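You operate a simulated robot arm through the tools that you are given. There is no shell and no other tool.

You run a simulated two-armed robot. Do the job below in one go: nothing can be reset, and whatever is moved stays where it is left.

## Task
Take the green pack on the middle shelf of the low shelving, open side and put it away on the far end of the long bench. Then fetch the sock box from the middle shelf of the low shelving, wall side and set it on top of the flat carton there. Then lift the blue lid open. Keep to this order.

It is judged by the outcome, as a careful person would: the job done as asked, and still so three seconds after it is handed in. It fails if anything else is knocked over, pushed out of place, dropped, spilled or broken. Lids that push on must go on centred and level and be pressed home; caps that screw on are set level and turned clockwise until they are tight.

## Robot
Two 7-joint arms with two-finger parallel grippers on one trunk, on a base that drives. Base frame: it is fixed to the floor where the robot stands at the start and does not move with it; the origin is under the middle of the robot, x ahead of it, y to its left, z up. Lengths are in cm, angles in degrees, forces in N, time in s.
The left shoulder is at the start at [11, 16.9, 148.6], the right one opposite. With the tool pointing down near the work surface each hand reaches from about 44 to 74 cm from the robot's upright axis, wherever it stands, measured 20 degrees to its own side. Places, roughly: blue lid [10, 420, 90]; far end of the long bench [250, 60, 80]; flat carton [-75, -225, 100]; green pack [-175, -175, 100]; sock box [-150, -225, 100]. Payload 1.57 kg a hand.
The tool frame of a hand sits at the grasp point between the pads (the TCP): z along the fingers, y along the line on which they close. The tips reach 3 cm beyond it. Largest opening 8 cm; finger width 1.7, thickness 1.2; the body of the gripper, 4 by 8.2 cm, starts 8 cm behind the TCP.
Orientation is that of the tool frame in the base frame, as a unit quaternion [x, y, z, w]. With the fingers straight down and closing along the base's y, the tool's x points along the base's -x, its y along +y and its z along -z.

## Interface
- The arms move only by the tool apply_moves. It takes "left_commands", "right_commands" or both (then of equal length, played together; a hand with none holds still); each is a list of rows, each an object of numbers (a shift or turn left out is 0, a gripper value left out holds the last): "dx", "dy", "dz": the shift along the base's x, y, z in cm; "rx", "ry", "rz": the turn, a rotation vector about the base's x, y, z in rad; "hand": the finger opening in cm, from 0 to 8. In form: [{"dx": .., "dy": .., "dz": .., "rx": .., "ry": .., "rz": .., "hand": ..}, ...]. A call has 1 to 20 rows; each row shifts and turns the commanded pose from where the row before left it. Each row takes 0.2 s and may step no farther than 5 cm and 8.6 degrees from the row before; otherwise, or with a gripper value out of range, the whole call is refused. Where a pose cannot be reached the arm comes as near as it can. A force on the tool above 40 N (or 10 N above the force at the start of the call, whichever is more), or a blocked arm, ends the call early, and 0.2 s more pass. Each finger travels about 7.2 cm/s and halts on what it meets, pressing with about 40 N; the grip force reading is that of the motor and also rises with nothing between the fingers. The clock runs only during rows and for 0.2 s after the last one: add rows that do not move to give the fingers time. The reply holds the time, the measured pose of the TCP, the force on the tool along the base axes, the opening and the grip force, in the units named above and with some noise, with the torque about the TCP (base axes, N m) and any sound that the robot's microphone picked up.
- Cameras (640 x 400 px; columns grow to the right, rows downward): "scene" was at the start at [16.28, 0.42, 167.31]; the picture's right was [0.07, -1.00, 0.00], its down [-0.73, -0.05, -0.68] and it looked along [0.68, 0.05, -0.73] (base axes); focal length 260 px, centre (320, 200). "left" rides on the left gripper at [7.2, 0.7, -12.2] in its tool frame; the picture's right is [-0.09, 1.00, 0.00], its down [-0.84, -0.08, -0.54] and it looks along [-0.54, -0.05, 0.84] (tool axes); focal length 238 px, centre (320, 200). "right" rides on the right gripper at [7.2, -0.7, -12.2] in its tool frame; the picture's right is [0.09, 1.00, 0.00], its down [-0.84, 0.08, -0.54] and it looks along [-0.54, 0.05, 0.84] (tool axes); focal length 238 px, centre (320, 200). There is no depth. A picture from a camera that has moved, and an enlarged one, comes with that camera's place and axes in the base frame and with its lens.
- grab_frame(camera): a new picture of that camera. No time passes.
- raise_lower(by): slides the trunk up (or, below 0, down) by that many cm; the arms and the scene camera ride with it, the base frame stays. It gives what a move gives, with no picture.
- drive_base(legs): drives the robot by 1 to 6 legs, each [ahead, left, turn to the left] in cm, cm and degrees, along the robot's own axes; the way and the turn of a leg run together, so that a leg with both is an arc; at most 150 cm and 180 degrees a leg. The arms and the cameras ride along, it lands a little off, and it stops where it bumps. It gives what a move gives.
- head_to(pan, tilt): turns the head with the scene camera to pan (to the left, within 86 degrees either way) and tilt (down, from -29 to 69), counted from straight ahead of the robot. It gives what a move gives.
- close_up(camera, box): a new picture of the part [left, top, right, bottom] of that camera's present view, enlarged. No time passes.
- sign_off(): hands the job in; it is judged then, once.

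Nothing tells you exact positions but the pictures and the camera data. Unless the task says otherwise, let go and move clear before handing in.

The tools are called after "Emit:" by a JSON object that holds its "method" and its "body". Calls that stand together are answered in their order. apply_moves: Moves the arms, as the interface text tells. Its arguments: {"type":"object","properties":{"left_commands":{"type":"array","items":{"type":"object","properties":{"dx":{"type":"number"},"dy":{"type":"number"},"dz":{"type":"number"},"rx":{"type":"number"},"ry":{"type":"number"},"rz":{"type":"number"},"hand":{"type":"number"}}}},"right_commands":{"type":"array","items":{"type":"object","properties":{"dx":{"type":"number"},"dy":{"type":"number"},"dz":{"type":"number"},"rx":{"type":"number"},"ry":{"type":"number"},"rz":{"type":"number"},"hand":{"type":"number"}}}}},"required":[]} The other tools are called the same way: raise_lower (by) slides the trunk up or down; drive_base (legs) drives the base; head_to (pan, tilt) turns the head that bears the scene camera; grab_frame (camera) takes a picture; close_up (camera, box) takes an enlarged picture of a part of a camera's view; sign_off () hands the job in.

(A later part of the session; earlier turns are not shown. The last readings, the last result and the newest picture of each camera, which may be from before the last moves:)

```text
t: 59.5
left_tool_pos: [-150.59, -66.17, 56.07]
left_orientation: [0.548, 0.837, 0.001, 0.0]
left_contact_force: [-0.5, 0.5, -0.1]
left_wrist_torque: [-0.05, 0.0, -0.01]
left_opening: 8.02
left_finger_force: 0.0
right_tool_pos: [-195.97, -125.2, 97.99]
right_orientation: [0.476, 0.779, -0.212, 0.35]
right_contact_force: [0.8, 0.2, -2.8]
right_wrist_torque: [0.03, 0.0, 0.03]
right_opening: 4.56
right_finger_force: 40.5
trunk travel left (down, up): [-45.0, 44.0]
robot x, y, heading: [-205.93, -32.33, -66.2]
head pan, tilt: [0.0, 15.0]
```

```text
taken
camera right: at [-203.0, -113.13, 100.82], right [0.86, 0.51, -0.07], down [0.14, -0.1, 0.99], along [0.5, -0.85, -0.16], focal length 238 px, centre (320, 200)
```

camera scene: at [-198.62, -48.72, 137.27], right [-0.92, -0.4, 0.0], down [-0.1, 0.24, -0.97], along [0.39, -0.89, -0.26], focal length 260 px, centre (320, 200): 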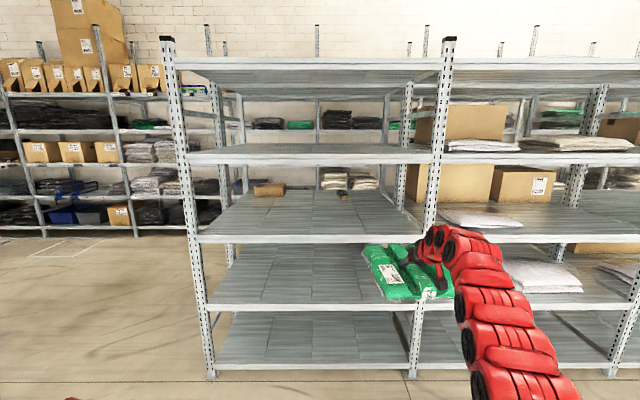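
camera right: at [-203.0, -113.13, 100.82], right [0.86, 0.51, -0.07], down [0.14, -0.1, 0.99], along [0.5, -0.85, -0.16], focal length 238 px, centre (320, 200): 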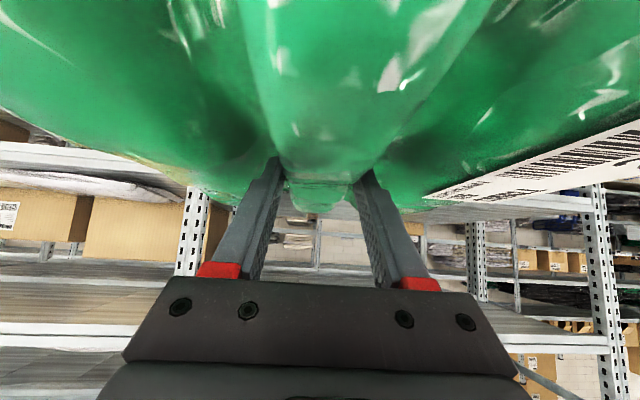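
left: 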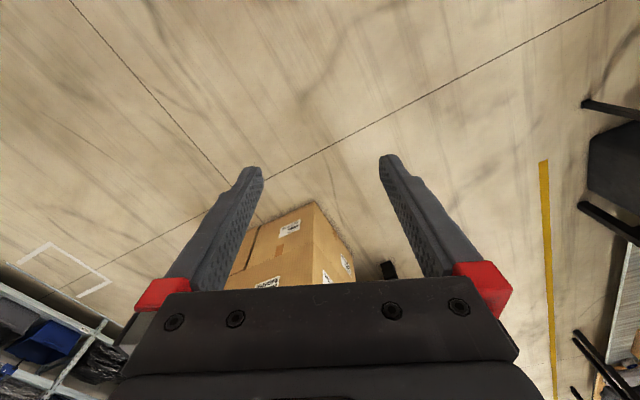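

I have the pack clear of the shelf. I'll raise the trunk, turn towards the long bench and drive back to the starting area.

Emit:
{"method": "raise_lower", "body": {"by": 15}}

Emit:
{"method": "drive_base", "body": {"legs": [[0, 0, 75], [105, 0, 0], [105, 0, 0]]}}

Emit:
{"method": "head_to", "body": {"pan": 0, "tilt": 20}}

Emit:
{"method": "grab_frame", "body": {"camera": "scene"}}

```text
t: 61.3
left_tool_pos: [-150.59, -66.32, 71.02]
left_orientation: [0.548, 0.836, 0.001, -0.001]
left_contact_force: [0.5, 0.6, -0.1]
left_wrist_torque: [0.04, -0.01, 0.0]
left_opening: 8.01
left_finger_force: 0.2
right_tool_pos: [-195.99, -125.3, 112.89]
right_orientation: [0.476, 0.779, -0.211, 0.35]
right_contact_force: [-0.1, -0.4, -1.9]
right_wrist_torque: [0.02, 0.03, 0.01]
right_opening: 4.53
right_finger_force: 39.9
trunk travel left (down, up): [-60.0, 29.0]
robot x, y, heading: [-205.74, -32.83, -66.5]
head pan, tilt: [0.0, 15.0]
```

```text
t: 75.0
left_tool_pos: [50.28, 40.83, 71.0]
left_orientation: [-0.07, 0.998, 0.0, -0.001]
left_contact_force: [0.2, 0.4, 0.0]
left_wrist_torque: [0.02, 0.01, 0.0]
left_opening: 8.01
left_finger_force: 0.1
right_tool_pos: [94.94, -18.71, 112.93]
right_orientation: [-0.091, 0.908, 0.043, 0.406]
right_contact_force: [-0.3, 0.0, -1.9]
right_wrist_torque: [-0.01, 0.08, 0.01]
right_opening: 4.56
right_finger_force: 40.0
trunk travel left (down, up): [-60.0, 29.0]
robot x, y, heading: [3.1, -3.05, 8.1]
head pan, tilt: [0.0, 15.0]
```

```text
t: 75.6
left_tool_pos: [50.17, 40.85, 70.93]
left_orientation: [-0.069, 0.998, 0.001, 0.0]
left_contact_force: [-0.4, -1.0, -0.9]
left_wrist_torque: [-0.02, -0.01, -0.04]
left_opening: 7.99
left_finger_force: 0.0
right_tool_pos: [94.97, -18.68, 112.95]
right_orientation: [-0.093, 0.908, 0.043, 0.406]
right_contact_force: [-0.3, 0.9, -2.3]
right_wrist_torque: [-0.08, 0.03, 0.0]
right_opening: 4.54
right_finger_force: 40.3
trunk travel left (down, up): [-60.0, 29.0]
robot x, y, heading: [3.02, -3.23, 8.0]
head pan, tilt: [0.0, 20.0]
```

```text
taken
camera scene: at [20.6, -1.15, 151.45], right [0.14, -0.99, 0.0], down [-0.34, -0.05, -0.94], along [0.93, 0.13, -0.34], focal length 260 px, centre (320, 200)
```

scene: 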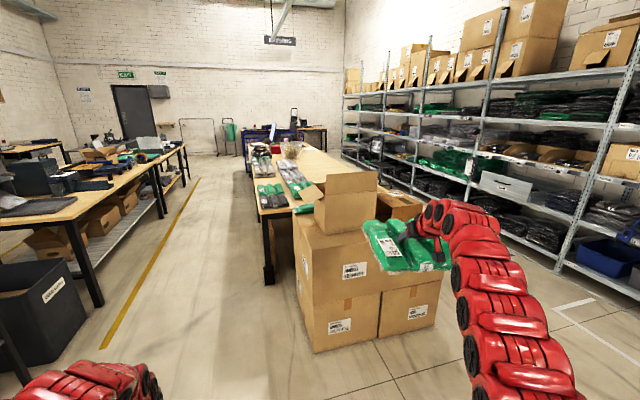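

I'm back near the start with the pack held. I'll raise the trunk and look at the near end of the bench to find free space.

Emit:
{"method": "raise_lower", "body": {"by": 20}}

Emit:
{"method": "grab_frame", "body": {"camera": "scene"}}

Emit:
{"method": "close_up", "body": {"camera": "scene", "box": [230, 120, 430, 260]}}

```text
t: 77.8
left_tool_pos: [50.26, 40.79, 90.95]
left_orientation: [-0.07, 0.998, 0.0, -0.001]
left_contact_force: [-0.2, -0.3, 0.3]
left_wrist_torque: [0.03, 0.01, -0.01]
left_opening: 8.01
left_finger_force: 0.0
right_tool_pos: [94.89, -18.66, 132.92]
right_orientation: [-0.093, 0.908, 0.043, 0.406]
right_contact_force: [0.0, 0.0, -1.6]
right_wrist_torque: [-0.01, 0.02, -0.03]
right_opening: 4.56
right_finger_force: 40.2
trunk travel left (down, up): [-80.0, 9.0]
robot x, y, heading: [3.43, -3.69, 8.2]
head pan, tilt: [0.0, 20.0]
```

```text
taken
camera scene: at [20.61, -1.15, 171.44], right [0.14, -0.99, 0.0], down [-0.34, -0.05, -0.94], along [0.93, 0.13, -0.34], focal length 260 px, centre (320, 200)
```

scene: 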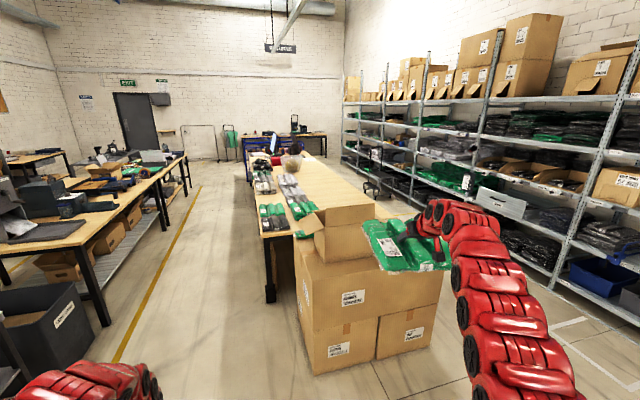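

```text
2.86 times, centred on (330, 190) of scene
camera zoom: at [20.61, -1.15, 171.44], right [0.14, -0.99, 0.0], down [-0.34, -0.05, -0.94], along [0.93, 0.13, -0.34], focal length 744 px, centre (291, 229)
```

zoom: 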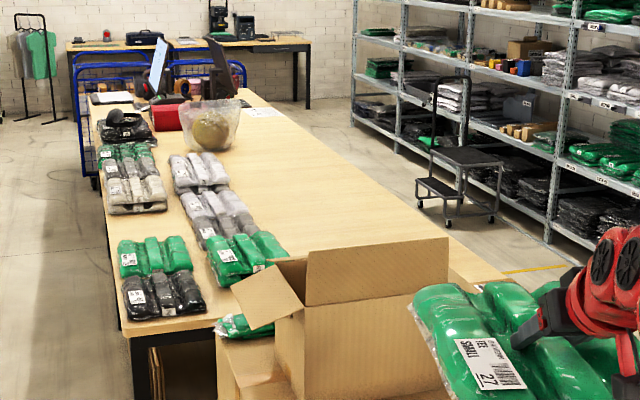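

The bench end's left corner is at about [185, 65], and the bench runs 22.6° left of base x and is about 112 cm wide. Packs lie in two columns, with a gap in the left column near [260, 85]. I'll go up the left aisle to look closer.

Emit:
{"method": "drive_base", "body": {"legs": [[0, 0, 37], [83, 0, 0], [80, 0, 0], [0, 0, -22.5]]}}

Emit:
{"method": "grab_frame", "body": {"camera": "scene"}}

Emit:
{"method": "head_to", "body": {"pan": -30, "tilt": 30}}

Emit:
{"method": "grab_frame", "body": {"camera": "scene"}}

```text
t: 89.1
left_tool_pos: [152.06, 167.92, 91.06]
left_orientation: [-0.203, 0.979, -0.001, 0.0]
left_contact_force: [0.3, 0.6, 0.2]
left_wrist_torque: [0.01, 0.01, 0.01]
left_opening: 7.98
left_finger_force: 0.1
right_tool_pos: [210.97, 122.23, 133.05]
right_orientation: [-0.213, 0.888, 0.097, 0.397]
right_contact_force: [-0.9, 0.7, -2.7]
right_wrist_torque: [0.01, 0.04, 0.01]
right_opening: 4.57
right_finger_force: 40.1
trunk travel left (down, up): [-80.0, 9.0]
robot x, y, heading: [117.99, 112.63, 23.5]
head pan, tilt: [0.0, 20.0]
```

```text
taken
camera scene: at [134.59, 119.42, 171.45], right [0.4, -0.92, 0.0], down [-0.31, -0.14, -0.94], along [0.86, 0.37, -0.34], focal length 260 px, centre (320, 200)
```

scene: 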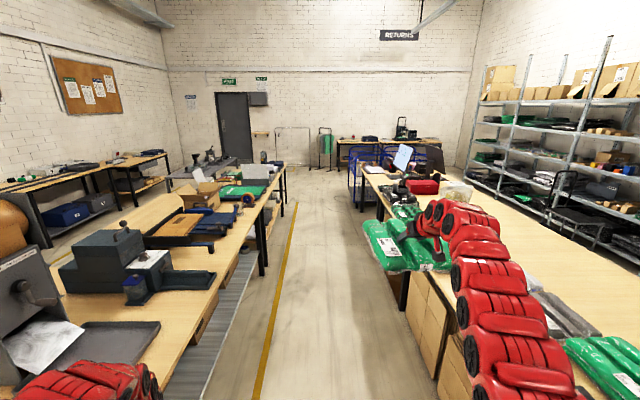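

```text
t: 90.0
left_tool_pos: [152.09, 167.83, 91.03]
left_orientation: [-0.203, 0.979, 0.0, -0.001]
left_contact_force: [0.3, 0.2, -0.7]
left_wrist_torque: [0.0, 0.03, -0.03]
left_opening: 8.01
left_finger_force: 0.2
right_tool_pos: [210.9, 122.26, 132.91]
right_orientation: [-0.214, 0.888, 0.098, 0.396]
right_contact_force: [0.8, 0.7, -2.1]
right_wrist_torque: [-0.01, 0.04, -0.01]
right_opening: 4.59
right_finger_force: 40.5
trunk travel left (down, up): [-80.0, 9.0]
robot x, y, heading: [118.46, 112.87, 23.6]
head pan, tilt: [-30.0, 30.0]
```

```text
taken
camera scene: at [135.03, 114.69, 169.85], right [-0.11, -0.99, 0.0], down [-0.5, 0.06, -0.87], along [0.86, -0.1, -0.5], focal length 260 px, centre (320, 200)
```

scene: 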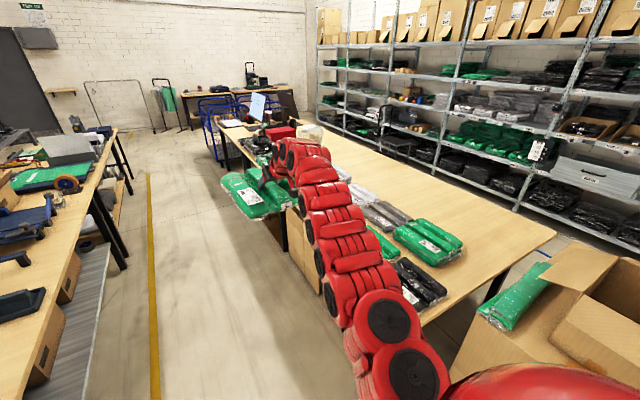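

The aisle is clear, but the left hand is close to the left bench. I'll bring it inward and higher, then go further up the aisle.

Emit:
{"method": "apply_moves", "body": {"left_commands": [{"dx": 1.69, "dy": -0.66, "dz": 3.86}, {"dx": 1.69, "dy": -0.66, "dz": 3.86}, {"dx": 1.69, "dy": -0.66, "dz": 3.86}, {"dx": 1.69, "dy": -0.66, "dz": 3.86}, {"dx": 1.69, "dy": -0.66, "dz": 3.86}, {"dx": 1.69, "dy": -0.66, "dz": 3.86}, {"dx": 1.69, "dy": -0.66, "dz": 3.86}]}}

Emit:
{"method": "drive_base", "body": {"legs": [[0, -5, -1], [70, 0, 0]]}}

Emit:
{"method": "head_to", "body": {"pan": -60, "tilt": 35}}

Emit:
{"method": "grab_frame", "body": {"camera": "scene"}}

Emit:
{"method": "head_to", "body": {"pan": 0, "tilt": 25}}

Emit:
{"method": "grab_frame", "body": {"camera": "scene"}}

```text
t: 91.6
left_tool_pos: [166.96, 165.96, 116.01]
left_orientation: [-0.203, 0.979, 0.0, -0.001]
left_contact_force: [0.8, -0.5, -0.1]
left_wrist_torque: [0.0, -0.03, 0.01]
left_opening: 7.99
left_finger_force: 0.1
left hand out of reach, approached as far as the arm can: row 1, 2, 3, 4
right_tool_pos: [211.1, 122.33, 132.97]
right_orientation: [-0.213, 0.887, 0.098, 0.397]
right_contact_force: [1.0, -0.9, -0.9]
right_wrist_torque: [-0.01, 0.05, 0.05]
right_opening: 4.57
right_finger_force: 39.5
trunk travel left (down, up): [-80.0, 9.0]
robot x, y, heading: [118.41, 112.75, 23.3]
head pan, tilt: [-30.0, 30.0]
```

```text
t: 95.9
left_tool_pos: [234.0, 186.3, 116.19]
left_orientation: [-0.192, 0.981, 0.0, -0.001]
left_contact_force: [-0.3, -0.7, 0.6]
left_wrist_torque: [0.0, 0.03, -0.01]
left_opening: 7.99
left_finger_force: 0.0
right_tool_pos: [277.02, 141.53, 132.97]
right_orientation: [-0.203, 0.89, 0.093, 0.398]
right_contact_force: [0.0, 0.5, -1.8]
right_wrist_torque: [-0.03, 0.05, -0.02]
right_opening: 4.59
right_finger_force: 40.3
trunk travel left (down, up): [-80.0, 9.0]
robot x, y, heading: [184.59, 134.39, 22.0]
head pan, tilt: [-30.0, 30.0]
```

```text
t: 96.9
left_tool_pos: [233.95, 186.4, 116.08]
left_orientation: [-0.191, 0.982, 0.0, 0.0]
left_contact_force: [-0.2, -0.8, 0.0]
left_wrist_torque: [0.01, 0.02, 0.01]
left_opening: 8.0
left_finger_force: 0.0
right_tool_pos: [277.03, 141.55, 132.96]
right_orientation: [-0.203, 0.89, 0.092, 0.398]
right_contact_force: [0.1, 0.3, -1.4]
right_wrist_torque: [-0.03, 0.05, 0.03]
right_opening: 4.57
right_finger_force: 40.1
trunk travel left (down, up): [-80.0, 9.0]
robot x, y, heading: [184.43, 134.39, 22.0]
head pan, tilt: [-60.0, 35.0]
```

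```text
taken
camera scene: at [198.94, 131.65, 169.07], right [-0.61, -0.79, 0.0], down [-0.45, 0.35, -0.82], along [0.65, -0.5, -0.57], focal length 260 px, centre (320, 200)
```

scene: 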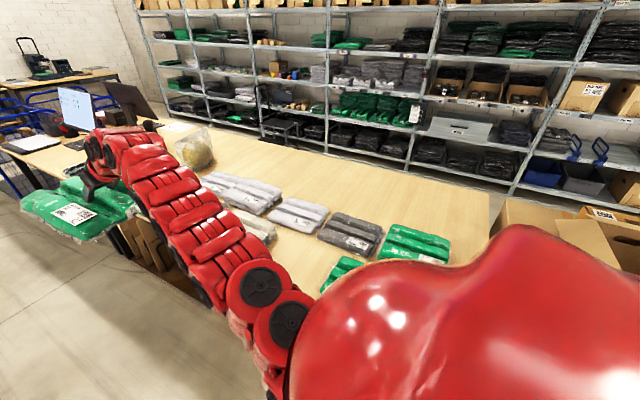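

```text
t: 98.2
left_tool_pos: [234.0, 186.21, 115.98]
left_orientation: [-0.192, 0.981, -0.001, -0.001]
left_contact_force: [-0.1, 1.0, -0.6]
left_wrist_torque: [0.01, 0.01, -0.03]
left_opening: 8.02
left_finger_force: 0.1
right_tool_pos: [277.21, 141.57, 133.0]
right_orientation: [-0.203, 0.89, 0.093, 0.397]
right_contact_force: [-0.4, 0.7, -1.4]
right_wrist_torque: [-0.03, 0.02, 0.01]
right_opening: 4.55
right_finger_force: 39.7
trunk travel left (down, up): [-80.0, 9.0]
robot x, y, heading: [183.89, 134.16, 22.0]
head pan, tilt: [0.0, 25.0]
```

```text
taken
camera scene: at [200.56, 140.51, 170.64], right [0.37, -0.93, 0.0], down [-0.39, -0.16, -0.91], along [0.84, 0.34, -0.42], focal length 260 px, centre (320, 200)
```

scene: 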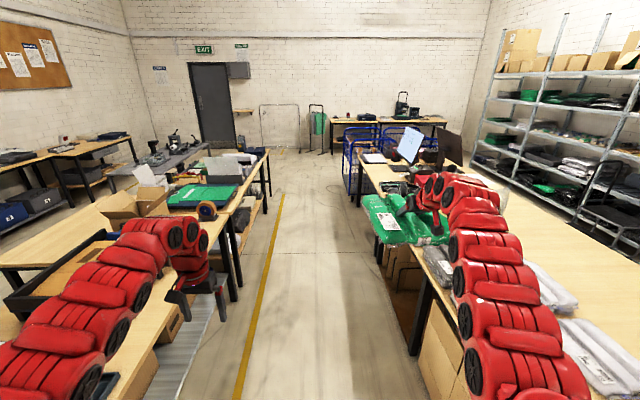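

There's room ahead. I'll continue up the aisle and then turn right to face the bench.

Emit:
{"method": "drive_base", "body": {"legs": [[72, 0, 0]]}}

Emit:
{"method": "drive_base", "body": {"legs": [[0, 0, -45]]}}

Emit:
{"method": "grab_frame", "body": {"camera": "scene"}}

```text
t: 102.2
left_tool_pos: [301.7, 214.82, 116.11]
left_orientation: [-0.197, 0.98, -0.001, -0.001]
left_contact_force: [0.6, 0.3, 0.1]
left_wrist_torque: [-0.02, 0.0, -0.01]
left_opening: 7.99
left_finger_force: 0.1
right_tool_pos: [345.21, 170.53, 133.02]
right_orientation: [-0.208, 0.889, 0.095, 0.397]
right_contact_force: [0.1, 0.7, -2.1]
right_wrist_torque: [-0.04, 0.03, 0.02]
right_opening: 4.57
right_finger_force: 40.1
trunk travel left (down, up): [-80.0, 9.0]
robot x, y, heading: [252.44, 162.51, 22.7]
head pan, tilt: [0.0, 25.0]
```

```text
t: 104.7
left_tool_pos: [324.55, 162.04, 116.08]
left_orientation: [0.211, 0.977, -0.001, -0.001]
left_contact_force: [0.1, 0.3, 0.1]
left_wrist_torque: [0.02, -0.01, -0.03]
left_opening: 8.01
left_finger_force: 0.1
right_tool_pos: [321.86, 100.12, 132.85]
right_orientation: [0.164, 0.898, -0.072, 0.402]
right_contact_force: [-0.3, 0.3, -1.6]
right_wrist_torque: [0.06, 0.05, 0.0]
right_opening: 4.58
right_finger_force: 39.7
trunk travel left (down, up): [-80.0, 9.0]
robot x, y, heading: [252.51, 162.19, -24.6]
head pan, tilt: [0.0, 25.0]
```

```text
taken
camera scene: at [268.55, 154.93, 170.64], right [-0.41, -0.91, 0.0], down [-0.39, 0.17, -0.91], along [0.82, -0.37, -0.42], focal length 260 px, centre (320, 200)
```

scene: 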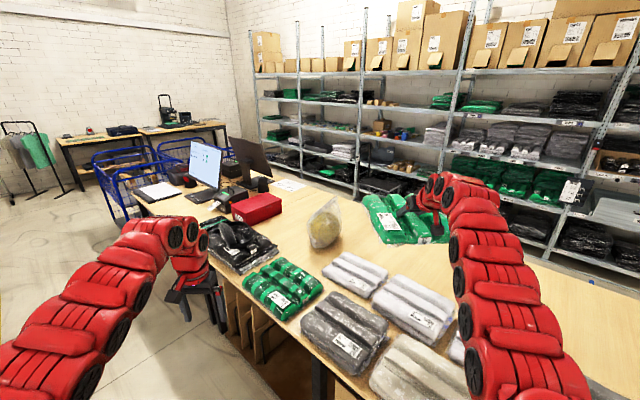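

The pack passes safely above the things on the bench. I'll turn the rest of the way to face the bench squarely.

Emit:
{"method": "drive_base", "body": {"legs": [[0, 0, -43]]}}

Emit:
{"method": "head_to", "body": {"pan": 0, "tilt": 40}}

Emit:
{"method": "grab_frame", "body": {"camera": "scene"}}

Emit:
{"method": "head_to", "body": {"pan": -40, "tilt": 40}}

Emit:
{"method": "grab_frame", "body": {"camera": "scene"}}

```text
t: 107.2
left_tool_pos: [304.38, 112.1, 116.02]
left_orientation: [0.561, 0.828, 0.0, -0.001]
left_contact_force: [0.5, -0.4, -0.1]
left_wrist_torque: [0.02, -0.01, -0.02]
left_opening: 8.0
left_finger_force: 0.0
right_tool_pos: [259.44, 69.38, 133.02]
right_orientation: [0.488, 0.771, -0.216, 0.347]
right_contact_force: [0.2, -0.7, -1.6]
right_wrist_torque: [0.05, 0.03, -0.01]
right_opening: 4.56
right_finger_force: 40.5
trunk travel left (down, up): [-80.0, 9.0]
robot x, y, heading: [252.56, 162.14, -68.1]
head pan, tilt: [0.0, 25.0]
```

```text
t: 107.9
left_tool_pos: [304.38, 112.25, 116.05]
left_orientation: [0.561, 0.828, 0.0, -0.001]
left_contact_force: [0.7, 0.0, 0.1]
left_wrist_torque: [-0.02, -0.03, -0.01]
left_opening: 8.0
left_finger_force: 0.0
right_tool_pos: [259.47, 69.33, 132.89]
right_orientation: [0.489, 0.771, -0.217, 0.346]
right_contact_force: [0.0, 0.6, -1.5]
right_wrist_torque: [0.04, 0.01, 0.0]
right_opening: 4.56
right_finger_force: 39.9
trunk travel left (down, up): [-80.0, 9.0]
robot x, y, heading: [252.77, 162.2, -68.0]
head pan, tilt: [0.0, 40.0]
```

```text
taken
camera scene: at [258.9, 146.65, 168.32], right [-0.93, -0.37, 0.0], down [-0.24, 0.6, -0.77], along [0.28, -0.71, -0.64], focal length 260 px, centre (320, 200)
```

scene: 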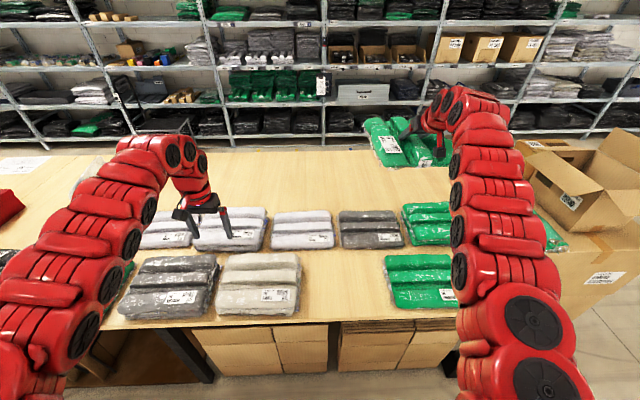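

```text
t: 109.0
left_tool_pos: [304.36, 112.07, 116.09]
left_orientation: [0.561, 0.828, 0.0, -0.001]
left_contact_force: [-0.2, 0.3, -0.2]
left_wrist_torque: [-0.03, 0.0, -0.03]
left_opening: 8.0
left_finger_force: 0.1
right_tool_pos: [259.41, 69.38, 132.92]
right_orientation: [0.487, 0.772, -0.216, 0.347]
right_contact_force: [0.9, 0.0, -1.4]
right_wrist_torque: [0.03, 0.02, -0.01]
right_opening: 4.58
right_finger_force: 40.1
trunk travel left (down, up): [-80.0, 9.0]
robot x, y, heading: [252.73, 162.27, -68.2]
head pan, tilt: [-40.0, 40.0]
```

```text
taken
camera scene: at [253.12, 146.48, 168.31], right [-0.95, 0.31, 0.0], down [0.2, 0.61, -0.77], along [-0.24, -0.73, -0.64], focal length 260 px, centre (320, 200)
```

scene: 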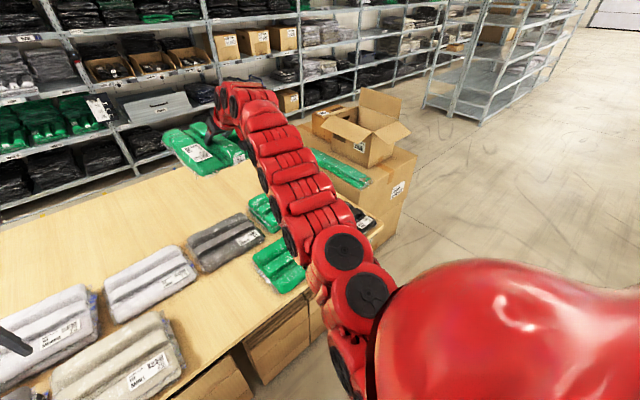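

There's a slot about 30 cm wide in the front row, between the white-grey pack and the green one, centred near [271, 93] and well inside the far-end area. I'll sidestep left, then bring the pack in above that slot.

Emit:
{"method": "drive_base", "body": {"legs": [[0, 20, 0]]}}

Emit:
{"method": "apply_moves", "body": {"right_commands": [{"dx": -0.7, "dy": 1.76, "dz": -3.6, "rz": -0.006}, {"dx": -0.7, "dy": 1.76, "dz": -3.6, "rz": -0.006}, {"dx": -0.7, "dy": 1.76, "dz": -3.6, "rz": -0.006}, {"dx": -0.7, "dy": 1.76, "dz": -3.6, "rz": -0.006}, {"dx": -0.7, "dy": 1.76, "dz": -3.6, "rz": -0.006}, {"dx": -0.7, "dy": 1.76, "dz": -3.6, "rz": -0.006}, {"dx": -0.7, "dy": 1.76, "dz": -3.6, "rz": -0.006}, {"dx": -0.7, "dy": 1.76, "dz": -3.6, "rz": -0.006}, {}]}}

Emit:
{"method": "head_to", "body": {"pan": -10, "tilt": 45}}

Emit:
{"method": "grab_frame", "body": {"camera": "scene"}}

```text
t: 110.6
left_tool_pos: [322.05, 119.02, 116.15]
left_orientation: [0.562, 0.827, 0.0, -0.001]
left_contact_force: [-0.2, 0.4, 0.1]
left_wrist_torque: [-0.02, 0.01, -0.01]
left_opening: 8.02
left_finger_force: 0.0
right_tool_pos: [276.95, 76.4, 132.88]
right_orientation: [0.489, 0.771, -0.215, 0.346]
right_contact_force: [-0.5, 0.8, -1.8]
right_wrist_torque: [0.05, -0.01, 0.01]
right_opening: 4.53
right_finger_force: 40.9
trunk travel left (down, up): [-80.0, 9.0]
robot x, y, heading: [270.43, 169.32, -68.1]
head pan, tilt: [-40.0, 40.0]
```

```text
t: 112.6
left_tool_pos: [322.14, 119.05, 116.17]
left_orientation: [0.562, 0.827, 0.0, -0.001]
left_contact_force: [-0.6, -0.1, 0.1]
left_wrist_torque: [0.02, -0.01, -0.01]
left_opening: 8.0
left_finger_force: 0.0
right_tool_pos: [271.34, 90.17, 104.05]
right_orientation: [0.506, 0.76, -0.223, 0.341]
right_contact_force: [0.9, -0.2, -2.2]
right_wrist_torque: [0.05, 0.02, -0.03]
right_opening: 4.54
right_finger_force: 39.8
trunk travel left (down, up): [-80.0, 9.0]
robot x, y, heading: [270.11, 169.26, -68.7]
head pan, tilt: [-40.0, 40.0]
```

```text
t: 113.5
left_tool_pos: [322.07, 119.07, 116.05]
left_orientation: [0.563, 0.827, -0.001, -0.002]
left_contact_force: [0.9, 0.3, 0.5]
left_wrist_torque: [0.0, 0.02, -0.04]
left_opening: 8.02
left_finger_force: 0.2
right_tool_pos: [271.33, 90.37, 104.1]
right_orientation: [0.507, 0.759, -0.224, 0.341]
right_contact_force: [0.2, 0.9, -2.3]
right_wrist_torque: [0.04, 0.04, 0.0]
right_opening: 4.56
right_finger_force: 39.7
trunk travel left (down, up): [-80.0, 9.0]
robot x, y, heading: [270.5, 169.29, -68.3]
head pan, tilt: [-10.0, 45.0]
```

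```text
taken
camera scene: at [275.32, 153.71, 167.59], right [-0.98, -0.2, 0.0], down [-0.14, 0.69, -0.71], along [0.14, -0.69, -0.71], focal length 260 px, centre (320, 200)
```

scene: 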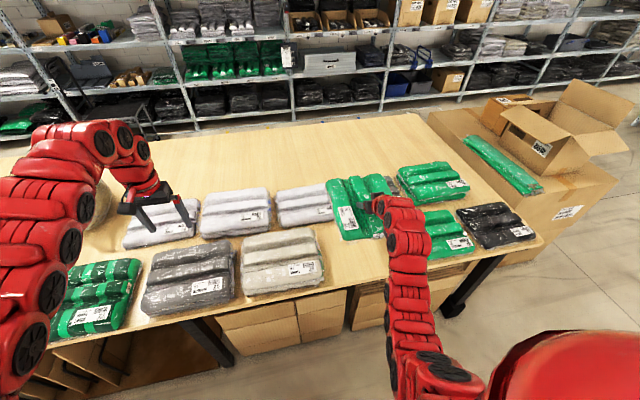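

The pack is centred over the slot with about 5–6 cm to spare on each side. I'll lower it in stages.

Emit:
{"method": "apply_moves", "body": {"right_commands": [{"dz": -3.5}, {"dz": -3.5}, {"dz": -3.5}, {"dz": -3}, {}]}}

Emit:
{"method": "close_up", "body": {"camera": "scene", "box": [220, 150, 500, 330]}}

Emit:
{"method": "grab_frame", "body": {"camera": "right"}}

```text
t: 114.7
left_tool_pos: [322.02, 119.14, 116.06]
left_orientation: [0.562, 0.827, -0.001, -0.001]
left_contact_force: [0.0, 0.2, 0.5]
left_wrist_torque: [0.0, 0.0, -0.02]
left_opening: 8.01
left_finger_force: 0.0
right_tool_pos: [271.5, 90.12, 90.67]
right_orientation: [0.506, 0.759, -0.225, 0.341]
right_contact_force: [0.3, 0.8, -2.6]
right_wrist_torque: [0.06, 0.05, 0.0]
right_opening: 4.58
right_finger_force: 39.9
trunk travel left (down, up): [-80.0, 9.0]
robot x, y, heading: [270.57, 169.26, -68.5]
head pan, tilt: [-10.0, 45.0]
```

```text
2.22 times, centred on (360, 240) of scene
camera zoom: at [275.33, 153.74, 167.59], right [-0.98, -0.2, 0.0], down [-0.14, 0.69, -0.71], along [0.14, -0.69, -0.71], focal length 578 px, centre (231, 111)
```

zoom: 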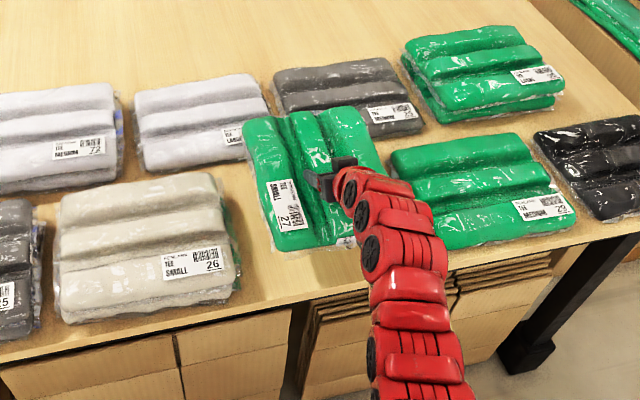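

```text
taken
camera right: at [265.5, 102.82, 93.45], right [0.9, 0.44, -0.06], down [0.13, -0.11, 0.99], along [0.43, -0.89, -0.16], focal length 238 px, centre (320, 200)
```

right: 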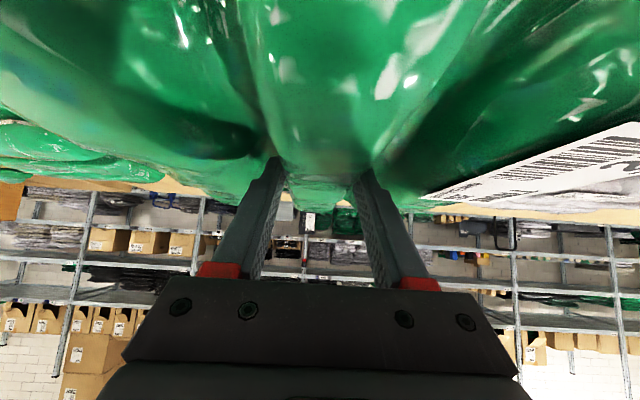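

The labels show our pack is number 27 and the gap is between 26 and 28, so this is its natural slot. I'll lower it the rest of the way gently.

Emit:
{"method": "apply_moves", "body": {"right_commands": [{"dx": 0.5, "dy": 0.2, "dz": -2}, {"dz": -2}, {"dz": -1}, {"dz": -0.7}, {"dz": -0.5}, {}]}}

```text
t: 116.1
left_tool_pos: [322.13, 119.14, 116.09]
left_orientation: [0.562, 0.827, 0.0, -0.001]
left_contact_force: [-0.7, 1.5, -0.2]
left_wrist_torque: [0.02, 0.01, 0.04]
left_opening: 7.99
left_finger_force: 0.1
right_tool_pos: [272.12, 90.79, 84.39]
right_orientation: [0.508, 0.759, -0.225, 0.341]
right_contact_force: [0.4, 0.4, -2.2]
right_wrist_torque: [0.07, 0.02, 0.0]
right_opening: 4.57
right_finger_force: 40.1
trunk travel left (down, up): [-80.0, 9.0]
robot x, y, heading: [270.38, 169.18, -68.4]
head pan, tilt: [-10.0, 45.0]
```

Emit:
{"method": "close_up", "body": {"camera": "scene", "box": [260, 160, 460, 300]}}

Emit:
{"method": "apply_moves", "body": {"right_commands": [{"dz": -0.5}, {"dz": -0.5}, {"dz": -0.5}, {}]}}

```text
2.86 times, centred on (360, 230) of scene
camera zoom: at [275.33, 153.71, 167.58], right [-0.98, -0.2, 0.0], down [-0.14, 0.69, -0.71], along [0.14, -0.69, -0.71], focal length 744 px, centre (206, 114)
```

zoom: 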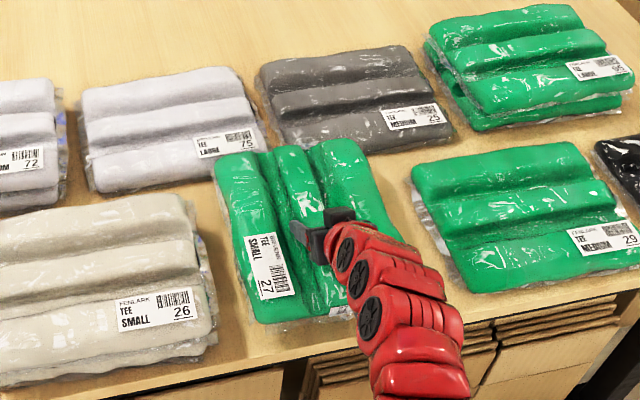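

```text
t: 117.1
left_tool_pos: [322.29, 119.08, 116.06]
left_orientation: [0.562, 0.827, 0.0, -0.001]
left_contact_force: [-0.1, -0.1, -0.4]
left_wrist_torque: [0.01, 0.02, 0.0]
left_opening: 8.01
left_finger_force: 0.0
right_tool_pos: [272.03, 90.78, 82.9]
right_orientation: [0.507, 0.759, -0.225, 0.34]
right_contact_force: [0.3, -0.3, -1.6]
right_wrist_torque: [0.07, 0.01, 0.03]
right_opening: 4.57
right_finger_force: 39.8
trunk travel left (down, up): [-80.0, 9.0]
robot x, y, heading: [270.66, 169.77, -68.2]
head pan, tilt: [-10.0, 45.0]
```

There's still no contact, so the bench top is a little lower than I thought. I'll continue in small steps.

Emit:
{"method": "apply_moves", "body": {"right_commands": [{"dz": -0.4}, {"dz": -0.4}, {"dz": -0.4}, {"dz": -0.3}, {}]}}

```text
t: 118.3
left_tool_pos: [322.13, 119.23, 116.04]
left_orientation: [0.562, 0.827, -0.001, -0.001]
left_contact_force: [0.2, -1.0, 0.4]
left_wrist_torque: [0.04, 0.0, 0.01]
left_opening: 8.03
left_finger_force: 0.0
right_tool_pos: [272.01, 90.63, 81.39]
right_orientation: [0.508, 0.759, -0.224, 0.34]
right_contact_force: [-0.4, -0.5, -2.7]
right_wrist_torque: [0.05, 0.01, 0.02]
right_opening: 4.57
right_finger_force: 39.8
trunk travel left (down, up): [-80.0, 9.0]
robot x, y, heading: [270.78, 169.0, -68.4]
head pan, tilt: [-10.0, 45.0]
```

Emit:
{"method": "apply_moves", "body": {"right_commands": [{"dz": -0.4}, {"dz": -0.4}, {"dz": -0.3}, {}]}}

Emit:
{"method": "close_up", "body": {"camera": "scene", "box": [280, 180, 420, 280]}}

Emit:
{"method": "grab_frame", "body": {"camera": "right"}}

```text
t: 119.3
left_tool_pos: [322.19, 119.15, 116.15]
left_orientation: [0.562, 0.827, 0.0, -0.001]
left_contact_force: [-1.1, 0.3, -0.7]
left_wrist_torque: [0.01, -0.01, -0.01]
left_opening: 7.98
left_finger_force: 0.1
right_tool_pos: [272.05, 90.78, 80.47]
right_orientation: [0.508, 0.758, -0.226, 0.34]
right_contact_force: [-0.5, -2.6, 9.0]
right_wrist_torque: [0.97, 0.5, 0.05]
right_opening: 4.53
right_finger_force: 39.8
trunk travel left (down, up): [-80.0, 9.0]
robot x, y, heading: [270.18, 169.04, -68.6]
head pan, tilt: [-10.0, 45.0]
```

```text
4.00 times, centred on (350, 230) of scene
camera zoom: at [275.33, 153.83, 167.61], right [-0.98, -0.2, 0.0], down [-0.14, 0.69, -0.71], along [0.14, -0.69, -0.71], focal length 1041 px, centre (200, 80)
```

zoom: 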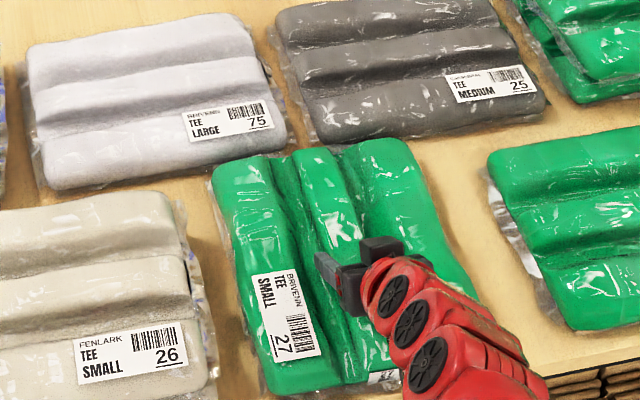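

```text
taken
camera right: at [266.14, 103.4, 83.21], right [0.9, 0.44, -0.07], down [0.13, -0.11, 0.99], along [0.43, -0.89, -0.16], focal length 238 px, centre (320, 200)
```

right: 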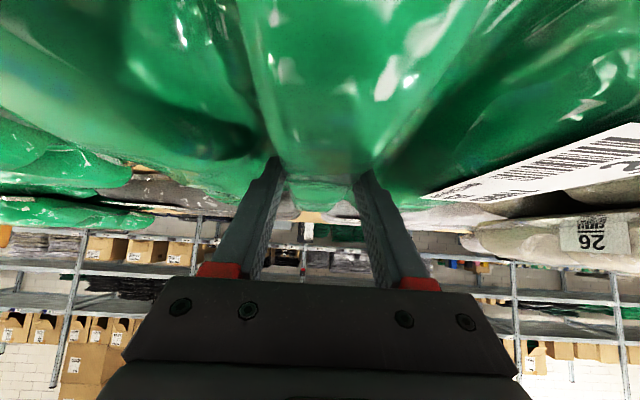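

The pack is on the bench. I'll open the fingers just enough to free the ridge and lift away.

Emit:
{"method": "apply_moves", "body": {"right_commands": [{"dz": 0.1, "hand": 4.9}, {"hand": 5.3}, {"hand": 5.6}, {}, {}]}}

Emit:
{"method": "apply_moves", "body": {"right_commands": [{"dz": 0.5}, {"dz": 0.8}, {"dz": 1.2}, {"dz": 1.5}, {"dz": 2}, {}]}}

Emit:
{"method": "close_up", "body": {"camera": "scene", "box": [260, 160, 460, 300]}}

Emit:
{"method": "grab_frame", "body": {"camera": "right"}}

```text
t: 120.5
left_tool_pos: [322.08, 119.2, 116.02]
left_orientation: [0.562, 0.827, 0.0, -0.001]
left_contact_force: [0.7, 0.1, -0.1]
left_wrist_torque: [0.0, 0.02, 0.01]
left_opening: 8.0
left_finger_force: 0.1
right_tool_pos: [272.13, 90.79, 80.47]
right_orientation: [0.508, 0.759, -0.225, 0.34]
right_contact_force: [-0.4, 0.1, -0.5]
right_wrist_torque: [0.02, 0.0, -0.02]
right_opening: 5.61
right_finger_force: 0.0
trunk travel left (down, up): [-80.0, 9.0]
robot x, y, heading: [270.57, 169.35, -68.5]
head pan, tilt: [-10.0, 45.0]
```

```text
t: 121.9
left_tool_pos: [322.2, 119.01, 116.06]
left_orientation: [0.562, 0.827, -0.001, -0.002]
left_contact_force: [-0.2, 0.2, -0.2]
left_wrist_torque: [-0.02, -0.01, -0.02]
left_opening: 7.97
left_finger_force: 0.1
right_tool_pos: [272.07, 90.89, 86.49]
right_orientation: [0.507, 0.759, -0.224, 0.34]
right_contact_force: [-0.2, 0.2, 0.0]
right_wrist_torque: [0.04, 0.02, -0.05]
right_opening: 5.59
right_finger_force: 0.1
trunk travel left (down, up): [-80.0, 9.0]
robot x, y, heading: [270.44, 169.16, -68.3]
head pan, tilt: [-10.0, 45.0]
```

```text
2.86 times, centred on (360, 230) of scene
camera zoom: at [275.33, 153.71, 167.58], right [-0.98, -0.2, 0.0], down [-0.14, 0.69, -0.71], along [0.14, -0.69, -0.71], focal length 744 px, centre (206, 114)
```

zoom: 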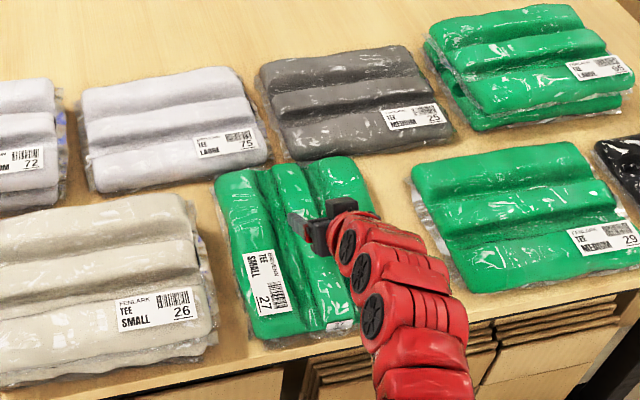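

```text
taken
camera right: at [266.08, 103.52, 89.3], right [0.9, 0.44, -0.06], down [0.13, -0.12, 0.99], along [0.43, -0.89, -0.16], focal length 238 px, centre (320, 200)
```

right: 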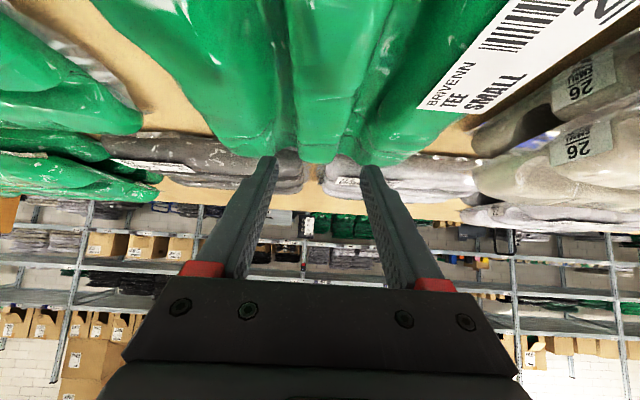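

The pack is standing in its slot, undisturbed and clear of its neighbours. While I'm in open space I'll raise the right hand and test how far it can retract at this tilt, because the aisle on the wall side is narrow.

Emit:
{"method": "apply_moves", "body": {"right_commands": [{"dz": 4}, {"dz": 4}, {"dz": 4}, {"dz": 3}, {}]}}

Emit:
{"method": "apply_moves", "body": {"right_commands": [{"dx": -1.5, "dy": 3.7}, {"dx": -1.5, "dy": 3.7}, {"dx": -1.5, "dy": 3.7}, {"dx": -1.5, "dy": 3.7}, {"dx": -1.5, "dy": 3.7}, {}]}}

Emit:
{"method": "grab_frame", "body": {"camera": "scene"}}

```text
t: 123.1
left_tool_pos: [322.13, 119.09, 116.27]
left_orientation: [0.561, 0.828, 0.0, -0.001]
left_contact_force: [0.0, 0.4, -0.5]
left_wrist_torque: [-0.01, 0.0, 0.01]
left_opening: 7.97
left_finger_force: 0.1
right_tool_pos: [271.81, 90.78, 101.35]
right_orientation: [0.507, 0.759, -0.224, 0.34]
right_contact_force: [0.7, -1.3, 0.2]
right_wrist_torque: [-0.01, 0.01, -0.02]
right_opening: 5.58
right_finger_force: 0.0
trunk travel left (down, up): [-80.0, 9.0]
robot x, y, heading: [270.63, 169.25, -68.5]
head pan, tilt: [-10.0, 45.0]
```

```text
t: 124.5
left_tool_pos: [322.22, 119.11, 116.04]
left_orientation: [0.562, 0.827, 0.0, -0.001]
left_contact_force: [0.0, -0.9, 0.7]
left_wrist_torque: [-0.02, -0.04, 0.01]
left_opening: 8.01
left_finger_force: 0.0
right_tool_pos: [264.97, 108.51, 101.48]
right_orientation: [0.507, 0.76, -0.224, 0.34]
right_contact_force: [0.4, -0.5, 0.6]
right_wrist_torque: [0.01, 0.01, 0.01]
right_opening: 5.6
right_finger_force: 0.1
right hand out of reach, approached as far as the arm can: row 5
trunk travel left (down, up): [-80.0, 9.0]
robot x, y, heading: [270.26, 169.26, -68.1]
head pan, tilt: [-10.0, 45.0]
```

```text
taken
camera scene: at [275.37, 153.64, 167.57], right [-0.98, -0.2, 0.0], down [-0.14, 0.69, -0.71], along [0.14, -0.69, -0.71], focal length 260 px, centre (320, 200)
```

scene: 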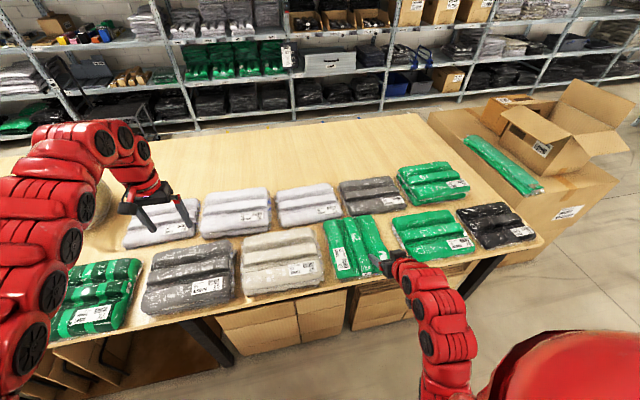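

At full trunk height the hand can retract to 54 cm ahead with the tilt kept, so a face-on approach from the narrow aisle should work. I'll back out of this aisle by strafing right, then head for the wall side of the low shelving.

Emit:
{"method": "drive_base", "body": {"legs": [[0, -140, 0], [0, -140, 0], [90, 0, 0]]}}

Emit:
{"method": "head_to", "body": {"pan": 0, "tilt": 20}}

Emit:
{"method": "grab_frame", "body": {"camera": "scene"}}

```text
t: 142.4
left_tool_pos: [102.72, -67.18, 116.12]
left_orientation: [0.542, 0.84, -0.001, -0.002]
left_contact_force: [-1.2, -0.6, 0.4]
left_wrist_torque: [0.02, 0.02, -0.03]
left_opening: 7.99
left_finger_force: 0.0
right_tool_pos: [46.19, -80.46, 101.62]
right_orientation: [0.49, 0.771, -0.216, 0.346]
right_contact_force: [0.5, 0.4, 0.7]
right_wrist_torque: [0.04, 0.0, 0.01]
right_opening: 5.58
right_finger_force: 0.1
trunk travel left (down, up): [-80.0, 9.0]
robot x, y, heading: [48.65, -19.76, -65.5]
head pan, tilt: [-10.0, 45.0]
```

```text
t: 143.2
left_tool_pos: [102.75, -67.22, 116.01]
left_orientation: [0.543, 0.84, 0.001, -0.001]
left_contact_force: [-0.5, -0.3, 1.2]
left_wrist_torque: [-0.03, 0.02, -0.02]
left_opening: 8.01
left_finger_force: 0.1
right_tool_pos: [46.19, -80.37, 101.56]
right_orientation: [0.489, 0.771, -0.216, 0.346]
right_contact_force: [-0.2, -0.2, -0.8]
right_wrist_torque: [-0.05, -0.04, 0.0]
right_opening: 5.6
right_finger_force: 0.0
trunk travel left (down, up): [-80.0, 9.0]
robot x, y, heading: [49.04, -19.27, -65.7]
head pan, tilt: [0.0, 20.0]
```

```text
taken
camera scene: at [56.31, -35.38, 171.45], right [-0.91, -0.41, 0.0], down [-0.14, 0.31, -0.94], along [0.39, -0.86, -0.34], focal length 260 px, centre (320, 200)
```

scene: 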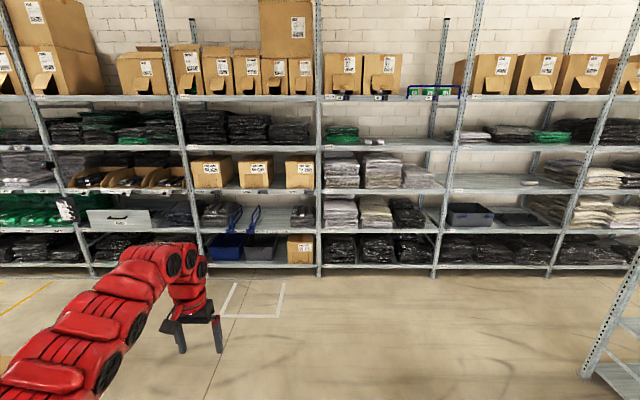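

I'm in open floor again. I'll tuck the left hand lower and closer to the body before turning around.

Emit:
{"method": "apply_moves", "body": {"left_commands": [{"dz": -4.8}, {"dz": -4.8}, {"dz": -4.8}, {"dz": -4.8}, {"dz": -4.8}, {"dz": -4.8}, {"dz": -4.8}, {"dx": -1.8, "dy": 4.0}, {"dx": -1.8, "dy": 4.0}, {"dx": -1.8, "dy": 4.0}, {"dx": -1.8, "dy": 4.0}, {"dx": -1.8, "dy": 4.0}]}}

Emit:
{"method": "apply_moves", "body": {"right_commands": [{"dz": -2, "dx": -0.8, "dy": 1.8}, {"dz": -2, "dx": -0.8, "dy": 1.8}, {"dx": -0.8, "dy": 1.8}, {"dx": -0.8, "dy": 1.8}]}}

```text
t: 145.8
left_tool_pos: [97.04, -49.76, 80.37]
left_orientation: [0.543, 0.839, 0.0, -0.001]
left_contact_force: [0.0, -0.4, -0.3]
left_wrist_torque: [0.01, -0.01, -0.04]
left_opening: 7.98
left_finger_force: 0.0
left hand out of reach, approached as far as the arm can: row 7, 11, 12
right_tool_pos: [46.26, -80.26, 101.6]
right_orientation: [0.488, 0.771, -0.216, 0.347]
right_contact_force: [0.1, 0.7, 0.5]
right_wrist_torque: [-0.01, -0.01, 0.01]
right_opening: 5.6
right_finger_force: 0.1
trunk travel left (down, up): [-80.0, 9.0]
robot x, y, heading: [48.86, -19.48, -65.9]
head pan, tilt: [0.0, 20.0]
```

```text
t: 146.8
left_tool_pos: [96.9, -49.8, 80.42]
left_orientation: [0.542, 0.84, 0.0, -0.002]
left_contact_force: [0.8, 0.9, -0.5]
left_wrist_torque: [-0.01, 0.01, 0.0]
left_opening: 8.02
left_finger_force: 0.0
right_tool_pos: [44.1, -75.83, 97.02]
right_orientation: [0.49, 0.77, -0.216, 0.347]
right_contact_force: [-0.4, 1.2, -0.3]
right_wrist_torque: [0.02, 0.0, 0.02]
right_opening: 5.62
right_finger_force: 0.0
right hand out of reach, approached as far as the arm can: row 3, 4
trunk travel left (down, up): [-80.0, 9.0]
robot x, y, heading: [48.98, -19.74, -66.0]
head pan, tilt: [0.0, 20.0]
```

Both hands are tucked to within 50 cm. I'll turn around to face the low shelving direction, back towards the wall shelves and check the aisle.

Emit:
{"method": "drive_base", "body": {"legs": [[0, 0, 178.5]]}}

Emit:
{"method": "head_to", "body": {"pan": 80, "tilt": 25}}

Emit:
{"method": "drive_base", "body": {"legs": [[-100, 0, 0], [-80, 0, 0]]}}

Emit:
{"method": "grab_frame", "body": {"camera": "scene"}}

```text
t: 154.4
left_tool_pos: [4.03, 15.39, 80.24]
left_orientation: [0.813, -0.582, 0.002, 0.0]
left_contact_force: [-0.4, -0.5, -0.1]
left_wrist_torque: [0.02, -0.02, 0.02]
left_opening: 8.01
left_finger_force: 0.0
right_tool_pos: [59.07, 36.31, 96.83]
right_orientation: [0.747, -0.525, -0.336, -0.232]
right_contact_force: [0.9, 0.0, 0.7]
right_wrist_torque: [0.04, 0.02, 0.05]
right_opening: 5.57
right_finger_force: 0.1
trunk travel left (down, up): [-80.0, 9.0]
robot x, y, heading: [48.86, -19.37, 108.8]
head pan, tilt: [0.0, 20.0]
```

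```text
t: 155.9
left_tool_pos: [4.13, 15.45, 80.35]
left_orientation: [0.813, -0.582, 0.002, 0.0]
left_contact_force: [-0.5, -1.0, -0.7]
left_wrist_torque: [0.0, -0.01, 0.03]
left_opening: 8.02
left_finger_force: 0.0
right_tool_pos: [59.15, 36.3, 97.11]
right_orientation: [0.747, -0.525, -0.336, -0.232]
right_contact_force: [0.1, 0.5, 0.4]
right_wrist_torque: [-0.01, -0.02, 0.04]
right_opening: 5.61
right_finger_force: 0.2
trunk travel left (down, up): [-80.0, 9.0]
robot x, y, heading: [48.5, -19.48, 108.9]
head pan, tilt: [80.0, 25.0]
```

```text
t: 165.0
left_tool_pos: [62.32, -155.04, 80.32]
left_orientation: [0.813, -0.583, 0.002, 0.001]
left_contact_force: [-0.3, -0.4, -0.5]
left_wrist_torque: [0.0, 0.04, -0.02]
left_opening: 8.0
left_finger_force: 0.1
right_tool_pos: [117.36, -134.24, 96.98]
right_orientation: [0.746, -0.526, -0.335, -0.232]
right_contact_force: [-0.1, -0.2, -0.5]
right_wrist_torque: [0.0, 0.0, 0.02]
right_opening: 5.6
right_finger_force: 0.0
trunk travel left (down, up): [-80.0, 9.0]
robot x, y, heading: [107.23, -190.22, 108.7]
head pan, tilt: [80.0, 25.0]
```

```text
taken
camera scene: at [95.69, -183.96, 170.65], right [-0.15, 0.99, 0.0], down [0.42, 0.06, -0.91], along [-0.9, -0.14, -0.42], focal length 260 px, centre (320, 200)
```

scene: 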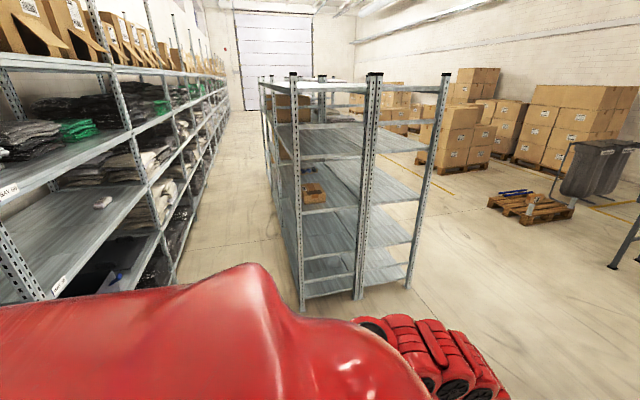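

The aisle is clear and about 107 cm wide, and the flat carton is on the middle shelf near the end of the wall side. I'll enlarge the view of it.

Emit:
{"method": "close_up", "body": {"camera": "scene", "box": [240, 120, 400, 220]}}

Emit:
{"method": "drive_base", "body": {"legs": [[0, 0, 4], [-27, 0, 0]]}}

Emit:
{"method": "close_up", "body": {"camera": "scene", "box": [240, 120, 400, 220]}}

```text
4.00 times, centred on (320, 170) of scene
camera zoom: at [95.69, -183.96, 170.65], right [-0.15, 0.99, 0.0], down [0.42, 0.06, -0.91], along [-0.9, -0.14, -0.42], focal length 1041 px, centre (320, 320)
```

zoom: 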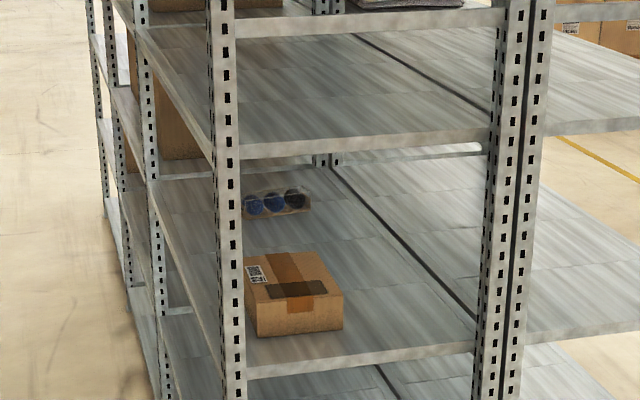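

```text
t: 167.4
left_tool_pos: [70.45, -183.32, 80.28]
left_orientation: [0.833, -0.553, 0.001, 0.001]
left_contact_force: [-0.3, 0.0, 1.2]
left_wrist_torque: [0.01, 0.01, 0.0]
left_opening: 8.0
left_finger_force: 0.1
right_tool_pos: [123.9, -158.6, 96.99]
right_orientation: [0.765, -0.499, -0.344, -0.22]
right_contact_force: [0.2, 0.2, 0.0]
right_wrist_torque: [0.0, -0.01, 0.0]
right_opening: 5.62
right_finger_force: 0.0
trunk travel left (down, up): [-80.0, 9.0]
robot x, y, heading: [117.98, -214.61, 112.8]
head pan, tilt: [80.0, 25.0]
```

```text
4.00 times, centred on (320, 170) of scene
camera zoom: at [105.76, -209.79, 170.64], right [-0.22, 0.98, 0.0], down [0.41, 0.09, -0.91], along [-0.88, -0.2, -0.42], focal length 1041 px, centre (320, 320)
```

zoom: 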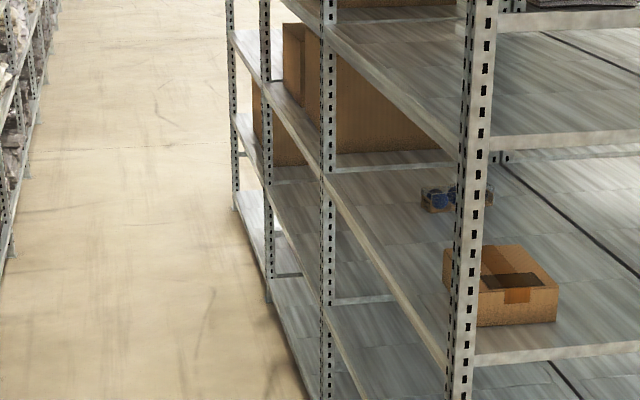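

I can see the sock box with its rolls of socks behind the post and the flat carton nearer the end. The robot is in the aisle's centre line, so I'll strafe left into it.

Emit:
{"method": "drive_base", "body": {"legs": [[0, 130, 0]]}}

Emit:
{"method": "head_to", "body": {"pan": 45, "tilt": 35}}

Emit:
{"method": "grab_frame", "body": {"camera": "scene"}}

```text
t: 173.9
left_tool_pos: [-50.26, -233.8, 80.3]
left_orientation: [0.833, -0.554, 0.002, 0.0]
left_contact_force: [0.1, 0.0, -0.3]
left_wrist_torque: [0.0, -0.04, 0.01]
left_opening: 8.01
left_finger_force: 0.1
right_tool_pos: [3.21, -209.17, 96.85]
right_orientation: [0.764, -0.5, -0.344, -0.221]
right_contact_force: [0.0, -0.1, -0.3]
right_wrist_torque: [0.02, 0.03, -0.02]
right_opening: 5.59
right_finger_force: 0.0
trunk travel left (down, up): [-80.0, 9.0]
robot x, y, heading: [-2.84, -265.64, 112.5]
head pan, tilt: [80.0, 25.0]
```

```text
t: 175.0
left_tool_pos: [-50.32, -233.9, 80.16]
left_orientation: [0.832, -0.554, 0.003, 0.0]
left_contact_force: [-0.1, -0.7, 0.3]
left_wrist_torque: [0.0, 0.03, 0.01]
left_opening: 8.02
left_finger_force: 0.0
right_tool_pos: [3.15, -209.29, 96.86]
right_orientation: [0.764, -0.5, -0.344, -0.221]
right_contact_force: [-0.7, 0.4, 0.1]
right_wrist_torque: [-0.02, -0.02, -0.01]
right_opening: 5.6
right_finger_force: 0.0
trunk travel left (down, up): [-80.0, 9.0]
robot x, y, heading: [-3.18, -265.76, 112.8]
head pan, tilt: [45.0, 35.0]
```

```text
taken
camera scene: at [-14.06, -255.04, 169.07], right [0.38, 0.93, 0.0], down [0.53, -0.22, -0.82], along [-0.76, 0.31, -0.57], focal length 260 px, centre (320, 200)
```

scene: 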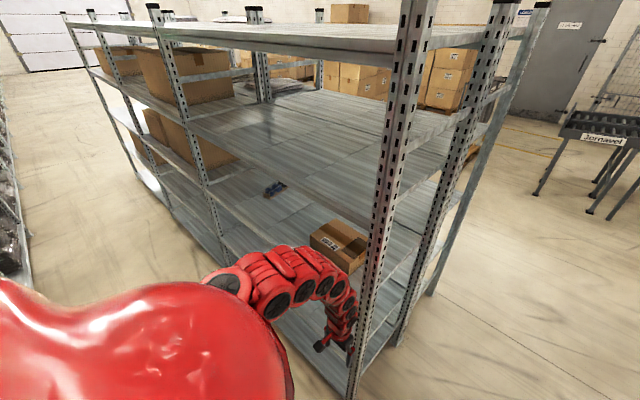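

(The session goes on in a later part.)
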